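You operate a simulated robot arm through the tools that you are given. There is no shell and no other tool. Be economical: measure what you need, move in short steps, check, and stop when the job is done.

Carry out the task below with a simulated two-armed robot. There is one attempt and no reset: what you move stays moved.

Task
Stack the slim carton marked "Hobbletek" from the top of the infeed table on top of the slim carton labelled "Tickaby".

The check looks at the end state, three seconds after you hand in, the way a careful person would. Anything else that was tipped, shoved, dropped, spilled or broken makes it a failure.

Robot
Two 7-joint arms with two-finger parallel grippers on one trunk, on a base that drives. Base frame: it is fixed to the floor where the robot stands at the start and does not move with it; the origin is under the middle of the robot, x ahead of it, y to its left, z up. Units: mm, degrees, N and s.
The left shoulder is at the start at [70, 133, 1126], the right one opposite. With the tool pointing down near the work surface each hand reaches from about 100 to 640 mm from the robot's upright axis, wherever it stands, measured 20 degrees to its own side. Payload 1.57 kg a hand.
The tool frame of a hand sits at the grasp point between the pads (the TCP): z along the fingers, y along the line on which they close. The tips reach 30 mm beyond it. The gripper opens to 80 mm. The fingers are 17 mm wide and 12 mm thick; the gripper's body (40 by 82 mm) begins 80 mm behind the TCP.
Orientation is told as [roll, pitch, yaw] about the base's x, y, z axes, in that order, counted from this pose: with the fingers straight down and closing along the base's y, the tool's x points along the base's -x, its y along +y and its z along -z.

Tools
- The arms move only by the tool move_arm. It takes "left_rows", "right_rows" or both (then of equal length, played together; a hand with none holds still); each is one flat list of numbers, 7 for each row, row after row: the closure, from 0 (fully open) to 1 (shut), then the shift along the base's x, y, z in mm, then the turn, a rotation vector about the base's x, y, z in degrees. In form: [hand, x, y, z, rx, ry, rz, hand, x, y, z, rx, ry, rz, ...]. A call has 1 to 10 rows; each row is the pose to reach, as a shift and turn from the pose commanded when the call began. A row lasts 0.2 s, in which the tool goes at most 50 mm and 8.6 degrees; a call with a longer step from one row to the next is refused whole, and so is a gripper value outside its range. A pose out of reach is approached as far as the arm can. The call stops where the force on the tool passes 40 N (or 10 N more than at its start, if that is more) or the arm is blocked; 0.2 s more then pass. Each finger travels about 153 mm/s and halts on what it meets, pressing with about 30 N; the grip force reading is that of the motor and also rises with nothing between the fingers. The clock runs only during rows and for 0.2 s after the last one: add rows that repeat a pose to give the fingers time. It gives the time, the measured TCP pose, the force on the tool (base axes), the opening and the grip force at its end, in the units of the frame above (readings bear some noise).
- Cameras (640 x 400 px; columns grow to the right, rows downward): "scene" is now at [117.5, -18, 1323]; the picture's right is [-0.29, -0.96, 0.00], its down [-0.80, 0.24, -0.55] and it looks along [0.52, -0.16, -0.84] (base axes); focal length 258 px, centre (320, 200). "left" rides on the left gripper at [72, 7, -122] in its tool frame; the picture's right is [-0.09, 1.00, 0.00], its down [-0.84, -0.08, -0.54] and it looks along [-0.54, -0.05, 0.84] (tool axes); focal length 238 px, centre (320, 200). "right" rides on the right gripper at [72, -7, -122] in its tool frame; the picture's right is [0.09, 1.00, 0.00], its down [-0.84, 0.08, -0.54] and it looks along [-0.54, 0.05, 0.84] (tool axes); focal length 238 px, centre (320, 200). There is no depth. A picture from a camera that has moved, and an enlarged one, comes with that camera's place and axes in the base frame and with its lens.
- capture(camera): a new picture of that camera. The clock stands still meanwhile.
- slide_trunk(by): slides the trunk up (or, below 0, down) by that many mm; the arms and the scene camera ride with it, the base frame stays. It gives what a move gives, with no picture.
- steer(legs): drives the robot by 1 to 6 legs, each [ahead, left, turn to the left] in mm, mm and degrees, along the robot's own axes; the way and the turn of a leg run together, so that a leg with both is an arc; at most 1500 mm and 180 degrees a leg. The arms and the cameras ride along, it lands a little off, and it stops where it bumps. It gives what a move gives.
- head_to(pan, tilt): turns the head with the scene camera to pan (to the left, within 86 degrees either way) and tilt (down, from -29 to 69), counted from straight ahead of the robot. It gives what a move gives.
- inspect(camera, box): a new picture of the part [left, top, right, bottom] of that camera's present view, enlarged. The clock stands still meanwhile.
- hand_in(): hands the job in; it is judged then, once.

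Go step by step. Nothing tells you exact positions but the pictures and the camera data: compare them with the known pose of the tool, close in by small moves and look again before you grip or let go. The budget is 120 turns and 88 pictures, counting those below and the enlarged ones. Unless the task says otherwise, let go and move clear before handing in, and close with one line.

The tools are called after "Emit:" by a JSON object that holds its "fn" and its "kwargs". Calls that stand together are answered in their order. move_arm: Moves the arms, as the interface text tells. Its arguments: {"type":"object","properties":{"left_rows":{"type":"array"},"right_rows":{"type":"array"}},"required":[]} The other tools are called the same way: slide_trunk (by) slides the trunk up or down; steer (legs) drives the base; head_to (pan, tilt) turns the head that bears the scene camera; capture (camera) takes a picture; inspect (camera, box) takes an enlarged picture of a part of a camera's view; hand_in () hands the job in.

At the start:

```text
clock: 0.0
left_eef_pos: [442.6, 79.9, 962.5]
left_tool_rot: [-0.1, 0.0, 0.1]
left_wrist_force: [0.1, 0.4, 0.1]
left_gripper_width: 80.2
left_grip_force: 0.1
right_eef_pos: [417.5, -239.5, 961.6]
right_tool_rot: [0.0, 0.0, -0.1]
right_wrist_force: [0.8, -0.3, 0.1]
right_gripper_width: 79.8
right_grip_force: 0.0
trunk travel left (down, up): [-700.0, 240.0]
robot x, y, heading: [3.6, 0.3, 0.2]
head pan, tilt: [-16.7, 56.8]
```

scene: 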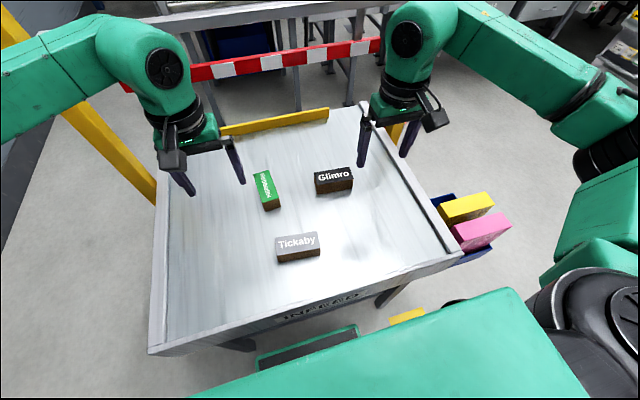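
right: 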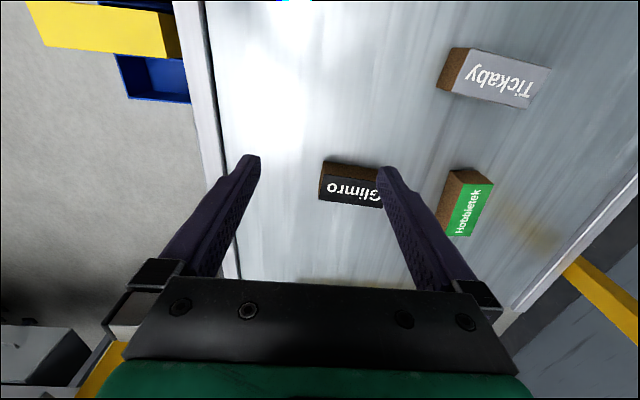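
left: 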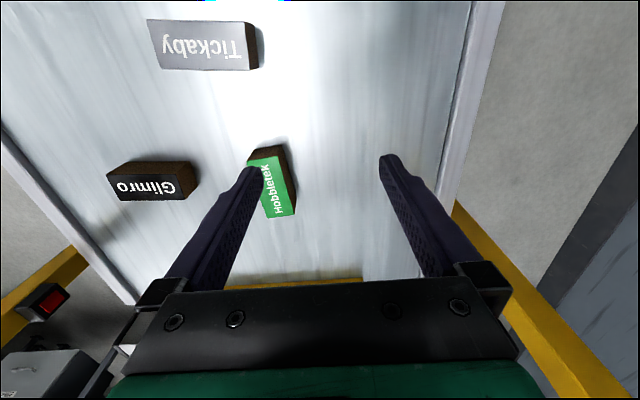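

The green Hobbletek carton lies just below and right of the left hand, and the grey Tickaby lies nearer the robot. I'll enlarge the views to measure both.

Emit:
{"fn": "inspect", "kwargs": {"camera": "left", "box": [100, 0, 340, 150]}}

Emit:
{"fn": "inspect", "kwargs": {"camera": "left", "box": [180, 110, 340, 230]}}

Emit:
{"fn": "inspect", "kwargs": {"camera": "scene", "box": [230, 150, 390, 270]}}

```text
2.67 times, centred on (220, 75) of left
camera zoom: at [371.1, 86.5, 1084.6], right [0.09, 1.0, 0.0], down [0.84, -0.08, 0.54], along [0.54, -0.05, -0.84], focal length 636 px, centre (587, 533)
```

zoom: 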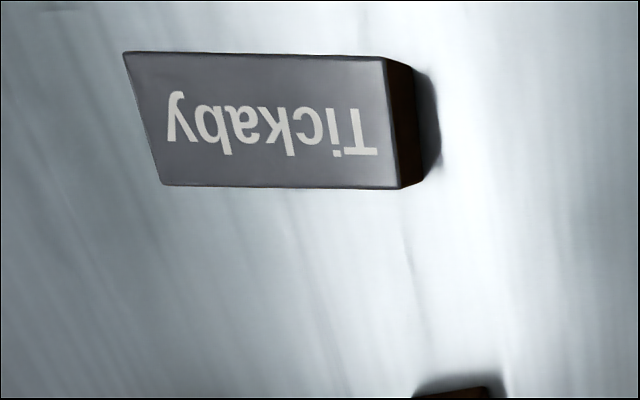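

```text
3.33 times, centred on (260, 170) of left
camera zoom: at [371.1, 86.5, 1084.6], right [0.09, 1.0, 0.0], down [0.84, -0.08, 0.54], along [0.54, -0.05, -0.84], focal length 794 px, centre (520, 300)
```

zoom: 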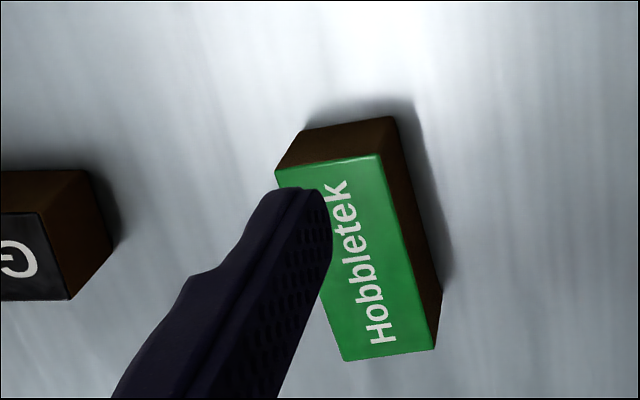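

```text
3.33 times, centred on (310, 210) of scene
camera zoom: at [117.5, -18.0, 1323.0], right [-0.29, -0.96, 0.0], down [-0.8, 0.24, -0.55], along [0.52, -0.16, -0.84], focal length 858 px, centre (353, 167)
```

zoom: 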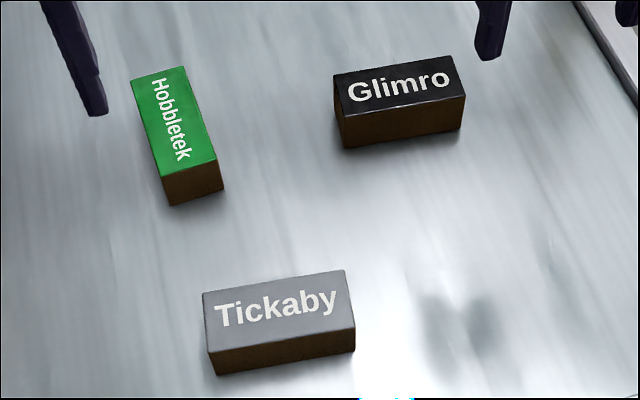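

Measured from the pictures: Hobbletek's centre is at about (541, 2), yawed 5°, 98×45×42 mm, top at z≈782. Tickaby's centre is at about (359.5, -40.5), with its long axis at 84°. I'll bring the left hand above Hobbletek and move the right hand aside.

Emit:
{"fn": "move_arm", "kwargs": {"left_rows": [0, 25, -20, -25, 0, 0, 1.5, 0, 50, -40, -50, 0, 0, 3, 0, 75, -60, -75, 0, 0, 5, 0, 98, -78, -100, 0, 0, 5, 0, 98, -78, -100, 0, 0, 5], "right_rows": [0, 0, -25, 0, 0, 0, 0, 0, 0, -50, 0, 0, 0, 0, 0, 0, -75, 0, 0, 0, 0, 0, 0, -90, 0, 0, 0, 0, 0, 0, -90, 0, 0, 0, 0]}}

Emit:
{"fn": "capture", "kwargs": {"camera": "left"}}

Emit:
{"fn": "capture", "kwargs": {"camera": "scene"}}

```text
clock: 1.2
left_eef_pos: [539.2, 2.0, 861.5]
left_tool_rot: [-0.1, 0.0, 5.0]
left_wrist_force: [-0.1, 0.4, -0.5]
left_gripper_width: 80.0
left_grip_force: 0.1
right_eef_pos: [416.7, -329.4, 963.9]
right_tool_rot: [-0.2, 0.0, 0.0]
right_wrist_force: [-0.1, 0.0, -0.5]
right_gripper_width: 80.1
right_grip_force: 0.0
trunk travel left (down, up): [-700.0, 240.0]
robot x, y, heading: [-1.2, -1.5, -0.4]
head pan, tilt: [-16.7, 56.8]
```

```text
81 pictures are left
camera left: at [466.4, 2.0, 983.9], right [0.0, 1.0, 0.0], down [0.84, 0.0, 0.54], along [0.54, 0.0, -0.84], focal length 238 px, centre (320, 200)
```

left: 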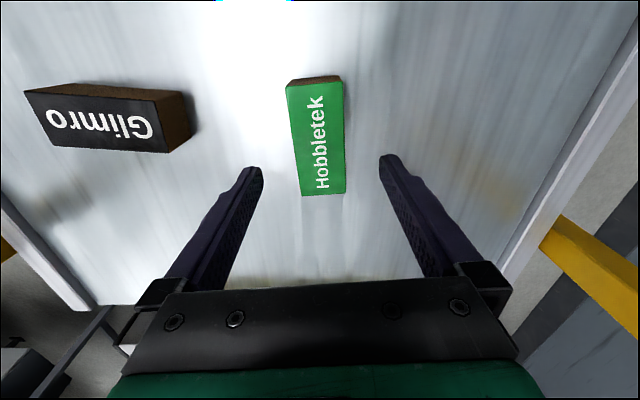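

```text
80 pictures are left
camera scene: at [117.0, -16.8, 1323.1], right [-0.29, -0.96, 0.0], down [-0.8, 0.24, -0.55], along [0.52, -0.16, -0.84], focal length 258 px, centre (320, 200)
```

scene: 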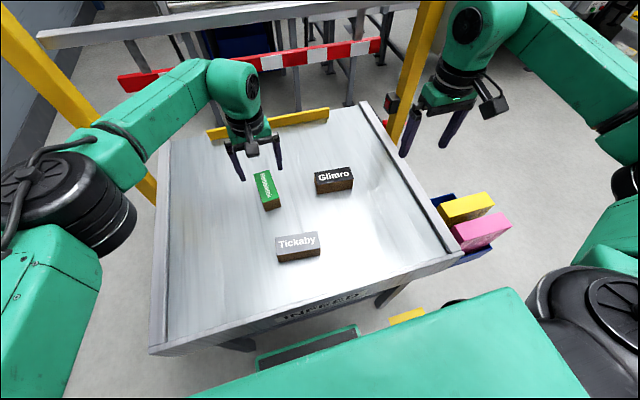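

The second view gives the same position, with the hand centred on the carton and the yaw matching. I'll descend to z≈776 and check before gripping.

Emit:
{"fn": "move_arm", "kwargs": {"left_rows": [0, 0, 0, -30, 0, 0, 0, 0, 0, 0, -60, 0, 0, 0, 0, 0, 0, -80, 0, 0, 0, 0, 0, 0, -86, 0, 0, 0, 0, 0, 0, -86, 0, 0, 0]}}

Emit:
{"fn": "capture", "kwargs": {"camera": "left"}}

```text
clock: 2.4
left_eef_pos: [540.5, 2.1, 774.2]
left_tool_rot: [0.1, 0.0, 5.0]
left_wrist_force: [1.4, 0.3, -0.2]
left_gripper_width: 80.1
left_grip_force: 0.0
right_eef_pos: [417.5, -329.9, 963.7]
right_tool_rot: [0.1, 0.1, 0.0]
right_wrist_force: [-0.5, 0.7, -0.7]
right_gripper_width: 80.0
right_grip_force: 0.0
trunk travel left (down, up): [-700.0, 240.0]
robot x, y, heading: [0.7, -1.1, 0.1]
head pan, tilt: [-16.7, 56.8]
```

```text
79 pictures are left
camera left: at [468.2, 1.4, 897.7], right [0.0, 1.0, 0.0], down [0.84, 0.0, 0.54], along [0.54, 0.0, -0.84], focal length 238 px, centre (320, 200)
```

left: 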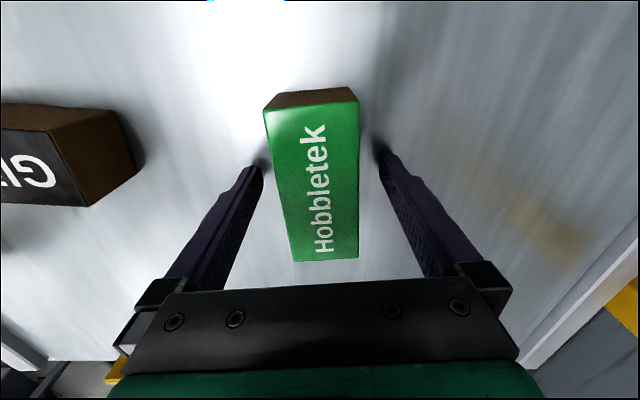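

The fingers straddle the carton cleanly, so I'll close on it and then lift.

Emit:
{"fn": "move_arm", "kwargs": {"left_rows": [1, 0, 0, 0, 0, 0, 0, 1, 0, 0, 0, 0, 0, 0, 1, 0, 0, 0, 0, 0, 0]}}

Emit:
{"fn": "move_arm", "kwargs": {"left_rows": [1, 0, 0, 20, 0, 0, 0, 1, 0, 0, 50, 0, 0, 0, 1, 0, 0, 85, 0, 0, 0, 1, 0, 0, 120, 0, 0, 0, 1, 0, 0, 120, 0, 0, 0]}}

Emit:
{"fn": "capture", "kwargs": {"camera": "left"}}

```text
clock: 3.2
left_eef_pos: [540.6, 1.4, 774.6]
left_tool_rot: [0.1, 0.1, 5.1]
left_wrist_force: [-0.9, 0.3, 0.0]
left_gripper_width: 44.2
left_grip_force: 30.5
right_eef_pos: [417.5, -330.5, 963.2]
right_tool_rot: [0.0, 0.0, 0.1]
right_wrist_force: [0.1, 0.0, 0.5]
right_gripper_width: 80.0
right_grip_force: 0.0
trunk travel left (down, up): [-700.0, 240.0]
robot x, y, heading: [-0.7, 1.1, -0.0]
head pan, tilt: [-16.7, 56.8]
```

```text
clock: 4.4
left_eef_pos: [540.6, 0.1, 896.8]
left_tool_rot: [0.0, 0.1, 5.2]
left_wrist_force: [0.2, -0.4, -0.4]
left_gripper_width: 44.6
left_grip_force: 30.0
right_eef_pos: [416.4, -330.7, 962.5]
right_tool_rot: [0.0, -0.1, 0.0]
right_wrist_force: [0.2, -0.4, 0.3]
right_gripper_width: 80.1
right_grip_force: 0.0
trunk travel left (down, up): [-700.0, 240.0]
robot x, y, heading: [-1.1, 2.4, 0.3]
head pan, tilt: [-16.7, 56.8]
```

```text
78 pictures are left
camera left: at [469.0, 1.0, 1020.1], right [0.0, 1.0, 0.0], down [0.84, 0.0, 0.54], along [0.54, 0.0, -0.84], focal length 238 px, centre (320, 200)
```

left: 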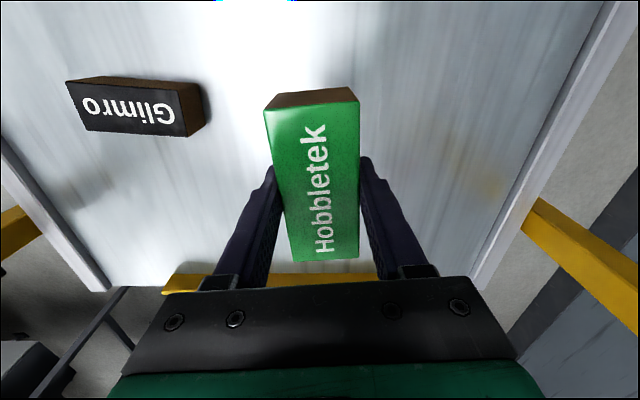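

The carton is held firmly. Next I'll carry it over Tickaby while turning it +79°, staying high.

Emit:
{"fn": "move_arm", "kwargs": {"left_rows": [1, -18, -4, 0, 0, 0, 7.9, 1, -36, -8, 0, 0, 0, 15.8, 1, -54, -12, 0, 0, 0, 23.7, 1, -72, -16, 0, 0, 0, 31.6, 1, -90, -20, 0, 0, 0, 39.5, 1, -108, -25, 0, 0, 0, 47.4, 1, -126, -30, 0, 0, 0, 55.3, 1, -144, -34, 0, 0, 0, 63.2, 1, -162, -38, 0, 0, 0, 71.1, 1, -181, -42, 0, 0, 0, 79]}}

Emit:
{"fn": "capture", "kwargs": {"camera": "left"}}

Emit:
{"fn": "capture", "kwargs": {"camera": "scene"}}

```text
clock: 6.6
left_eef_pos: [359.5, -40.1, 896.6]
left_tool_rot: [0.0, -0.1, 84.2]
left_wrist_force: [1.0, -0.7, -1.1]
left_gripper_width: 44.5
left_grip_force: 30.3
right_eef_pos: [417.1, -330.6, 963.0]
right_tool_rot: [0.0, 0.1, 0.0]
right_wrist_force: [-0.2, -0.6, -0.1]
right_gripper_width: 80.0
right_grip_force: 0.1
trunk travel left (down, up): [-700.0, 240.0]
robot x, y, heading: [3.9, 0.6, -0.3]
head pan, tilt: [-16.7, 56.8]
```

```text
77 pictures are left
camera left: at [345.8, -110.5, 1020.1], right [-0.98, 0.19, 0.0], down [0.16, 0.82, 0.54], along [0.1, 0.53, -0.84], focal length 238 px, centre (320, 200)
```

left: 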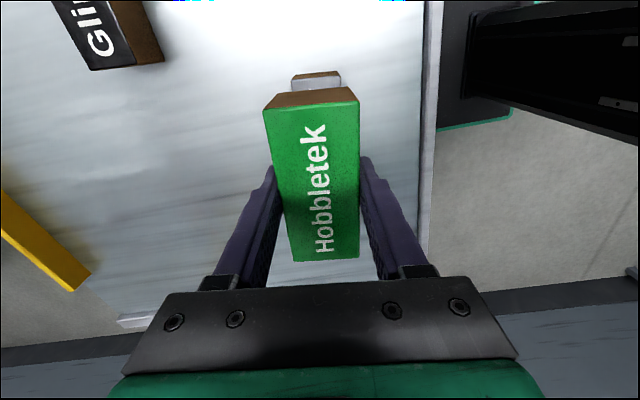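

```text
76 pictures are left
camera scene: at [117.2, -18.2, 1323.0], right [-0.29, -0.96, 0.0], down [-0.8, 0.24, -0.55], along [0.52, -0.16, -0.84], focal length 258 px, centre (320, 200)
```

scene: 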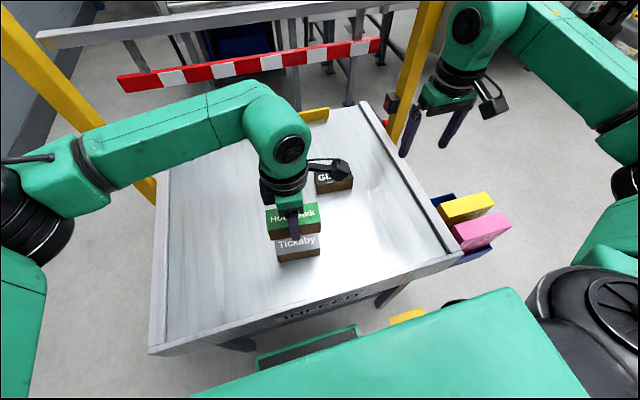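

The alignment looks right. I'll lower to about 13 mm above contact and check from both cameras.

Emit:
{"fn": "move_arm", "kwargs": {"left_rows": [1, 0, 0, -25, 0, 0, 0, 1, 0, 0, -50, 0, 0, 0, 1, 0, 0, -64, 0, 0, 0, 1, 0, 0, -64, 0, 0, 0]}}

Emit:
{"fn": "inspect", "kwargs": {"camera": "left", "box": [220, 50, 420, 175]}}

Emit:
{"fn": "inspect", "kwargs": {"camera": "scene", "box": [240, 180, 360, 270]}}

Emit:
{"fn": "inspect", "kwargs": {"camera": "right", "box": [400, 0, 640, 150]}}

```text
clock: 7.6
left_eef_pos: [359.1, -40.2, 831.8]
left_tool_rot: [0.1, 0.0, 84.2]
left_wrist_force: [-0.1, -0.1, -0.4]
left_gripper_width: 44.2
left_grip_force: 30.5
right_eef_pos: [417.2, -330.4, 963.2]
right_tool_rot: [0.1, 0.0, 0.0]
right_wrist_force: [0.8, -0.1, 0.1]
right_gripper_width: 79.9
right_grip_force: 0.1
trunk travel left (down, up): [-700.0, 240.0]
robot x, y, heading: [-0.2, 1.1, -0.3]
head pan, tilt: [-16.7, 56.8]
```

```text
3.20 times, centred on (320, 112) of left
camera zoom: at [344.9, -110.8, 954.6], right [-0.98, 0.19, 0.0], down [0.16, 0.82, 0.54], along [0.11, 0.53, -0.84], focal length 763 px, centre (320, 480)
```

zoom: 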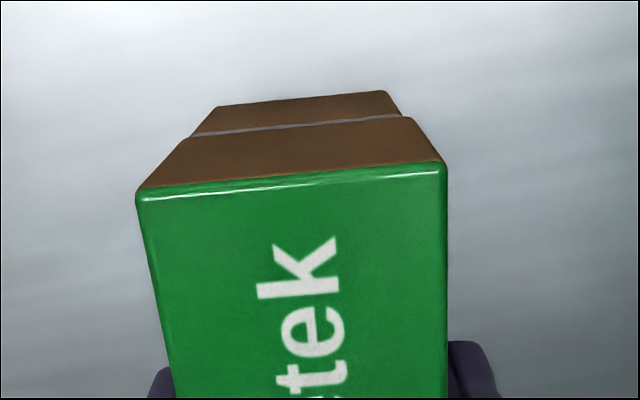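

```text
4.44 times, centred on (300, 225) of scene
camera zoom: at [117.6, -18.0, 1323.0], right [-0.29, -0.96, 0.0], down [-0.8, 0.24, -0.55], along [0.52, -0.16, -0.84], focal length 1144 px, centre (409, 89)
```

zoom: 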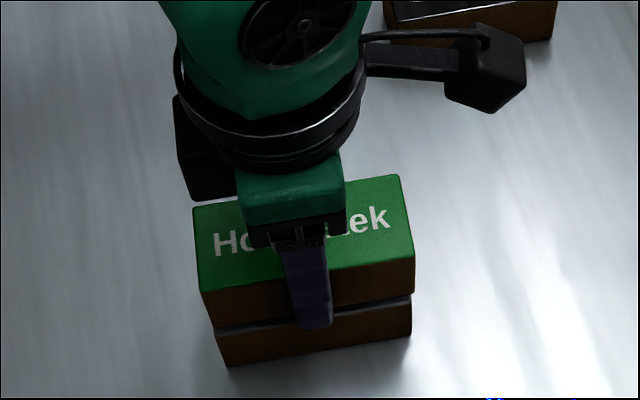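

```text
2.67 times, centred on (520, 75) of right
camera zoom: at [344.6, -336.7, 1083.2], right [-0.09, 1.0, 0.0], down [0.84, 0.08, 0.54], along [0.54, 0.05, -0.84], focal length 636 px, centre (-213, 533)
```

zoom: 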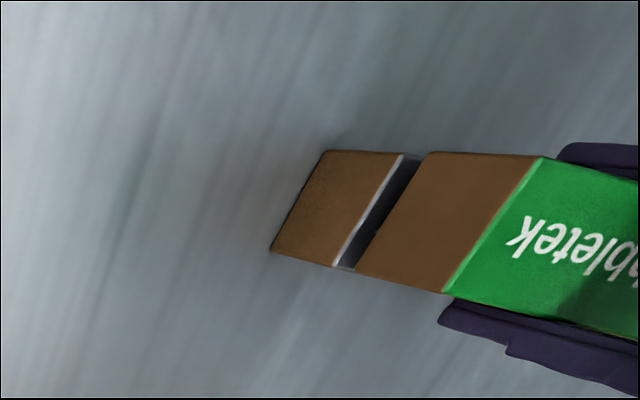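

It is well aligned with a small gap. I'll lower the last 13 mm gently.

Emit:
{"fn": "move_arm", "kwargs": {"left_rows": [1, 0, 0, -6, 0, 0, 0, 1, 0, 0, -10, 0, 0, 0, 1, 0, 0, -12, 0, 0, 0, 1, 0, 0, -13, 0, 0, 0, 1, 0, 0, -13, 0, 0, 0]}}

Emit:
{"fn": "inspect", "kwargs": {"camera": "right", "box": [480, 30, 640, 130]}}

```text
clock: 8.8
left_eef_pos: [358.4, -40.7, 820.4]
left_tool_rot: [-0.1, 0.1, 84.1]
left_wrist_force: [2.4, 0.6, 14.9]
left_gripper_width: 44.4
left_grip_force: 30.2
right_eef_pos: [415.1, -328.8, 964.8]
right_tool_rot: [0.0, -0.1, 0.0]
right_wrist_force: [0.2, -0.1, 0.5]
right_gripper_width: 80.0
right_grip_force: 0.0
trunk travel left (down, up): [-700.0, 240.0]
robot x, y, heading: [1.6, 2.6, -0.1]
head pan, tilt: [-16.7, 56.8]
```

```text
4.00 times, centred on (560, 80) of right
camera zoom: at [343.4, -336.4, 1084.0], right [-0.09, 1.0, 0.0], down [0.84, 0.08, 0.54], along [0.54, 0.05, -0.84], focal length 953 px, centre (-640, 680)
```

zoom: 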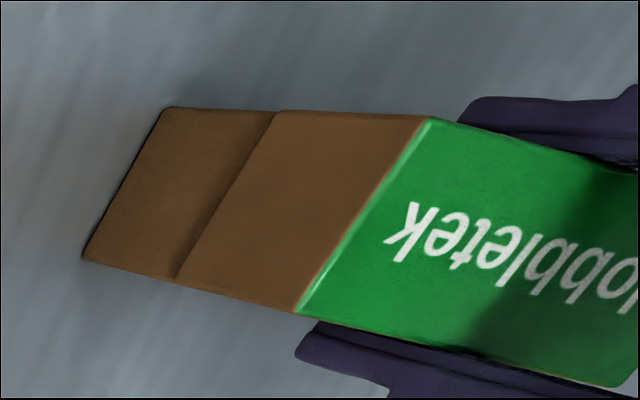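

Contact made (15 N upward) and the cartons are flush. I'll ease off 1 mm, open the hand, then raise it straight up.

Emit:
{"fn": "move_arm", "kwargs": {"left_rows": [1, 0, 0, 1, 0, 0, 0, 0.25, 0, 0, 1, 0, 0, 0, 0, 0, 0, 1, 0, 0, 0, 0, 0, 0, 1, 0, 0, 0]}}

Emit:
{"fn": "capture", "kwargs": {"camera": "left"}}

```text
clock: 9.8
left_eef_pos: [358.7, -41.5, 819.2]
left_tool_rot: [0.0, 0.0, 84.2]
left_wrist_force: [-0.7, -0.8, -0.4]
left_gripper_width: 80.4
left_grip_force: 0.1
right_eef_pos: [415.8, -329.5, 962.3]
right_tool_rot: [0.0, 0.0, 0.0]
right_wrist_force: [-0.4, 0.4, 0.0]
right_gripper_width: 80.0
right_grip_force: 0.1
trunk travel left (down, up): [-700.0, 240.0]
robot x, y, heading: [-0.7, -4.4, -0.1]
head pan, tilt: [-16.7, 56.8]
```

```text
71 pictures are left
camera left: at [345.5, -111.4, 941.9], right [-0.98, 0.19, 0.0], down [0.16, 0.82, 0.54], along [0.1, 0.53, -0.84], focal length 238 px, centre (320, 200)
```

left: 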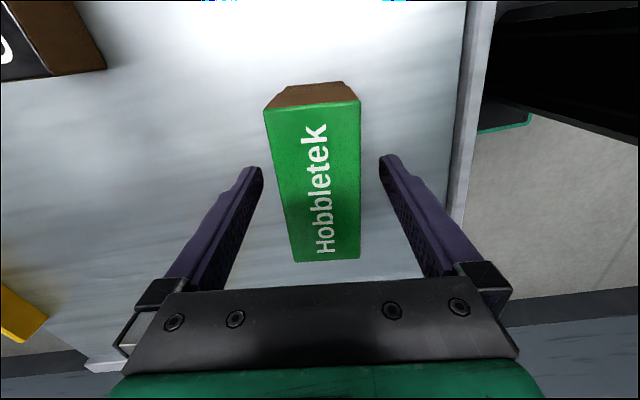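

The fingers are clear on both sides, so I'll raise the hand and move it aside to the left.

Emit:
{"fn": "move_arm", "kwargs": {"left_rows": [0, 0, 0, 30, 0, 0, 0, 0, 0, 0, 70, 0, 0, 0, 0, 0, 0, 110, 0, 0, 0, 0, 0, 0, 145, 0, 0, 0, 0, 0, 40, 145, 0, 0, 0, 0, 10, 80, 145, 0, 0, 0, 0, 20, 120, 145, 0, 0, 0, 0, 30, 160, 145, 0, 0, 0, 0, 30, 160, 145, 0, 0, 0]}}

Emit:
{"fn": "capture", "kwargs": {"camera": "scene"}}

Emit:
{"fn": "inspect", "kwargs": {"camera": "right", "box": [400, 0, 640, 150]}}

```text
clock: 11.8
left_eef_pos: [390.9, 119.1, 964.6]
left_tool_rot: [-0.1, -0.1, 84.1]
left_wrist_force: [0.4, -0.2, -0.4]
left_gripper_width: 80.1
left_grip_force: 0.2
right_eef_pos: [415.6, -330.9, 962.1]
right_tool_rot: [0.2, 0.0, 0.0]
right_wrist_force: [-0.5, 0.1, -0.4]
right_gripper_width: 80.2
right_grip_force: 0.1
trunk travel left (down, up): [-700.0, 240.0]
robot x, y, heading: [0.7, -1.0, 0.2]
head pan, tilt: [-16.7, 56.8]
```

```text
70 pictures are left
camera scene: at [117.6, -19.2, 1323.0], right [-0.29, -0.96, 0.0], down [-0.8, 0.24, -0.55], along [0.52, -0.16, -0.84], focal length 258 px, centre (320, 200)
```

scene: 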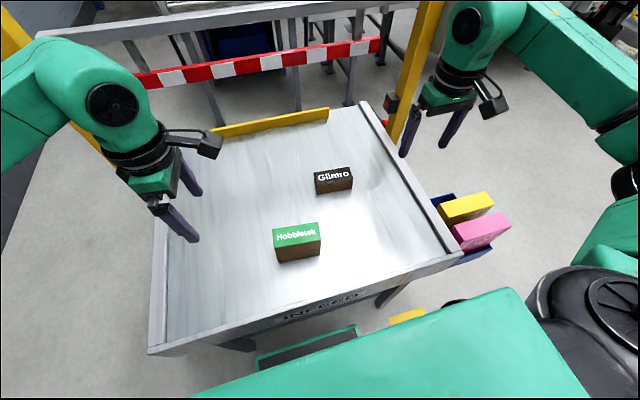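

```text
2.67 times, centred on (520, 75) of right
camera zoom: at [344.6, -337.6, 1082.9], right [-0.09, 1.0, 0.0], down [0.84, 0.08, 0.54], along [0.54, 0.05, -0.84], focal length 636 px, centre (-213, 533)
```

zoom: 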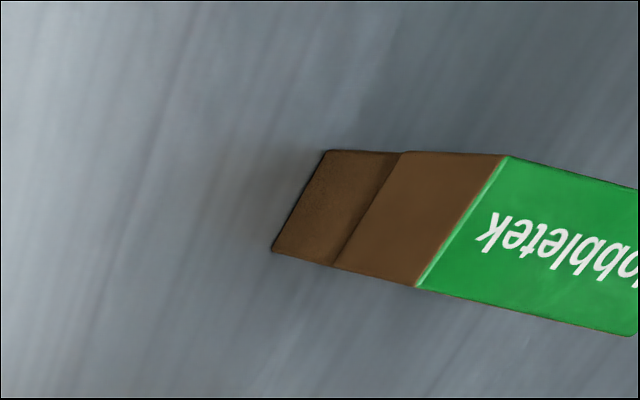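

Hobbletek sits squarely on Tickaby, Glimro is untouched and both hands are clear, so I'm handing in.

Emit:
{"fn": "hand_in", "kwargs": {}}

```text
The job is handed in.
```

The Hobbletek carton is stacked squarely on top of the Tickaby carton, nothing else was moved, and the job is handed in.
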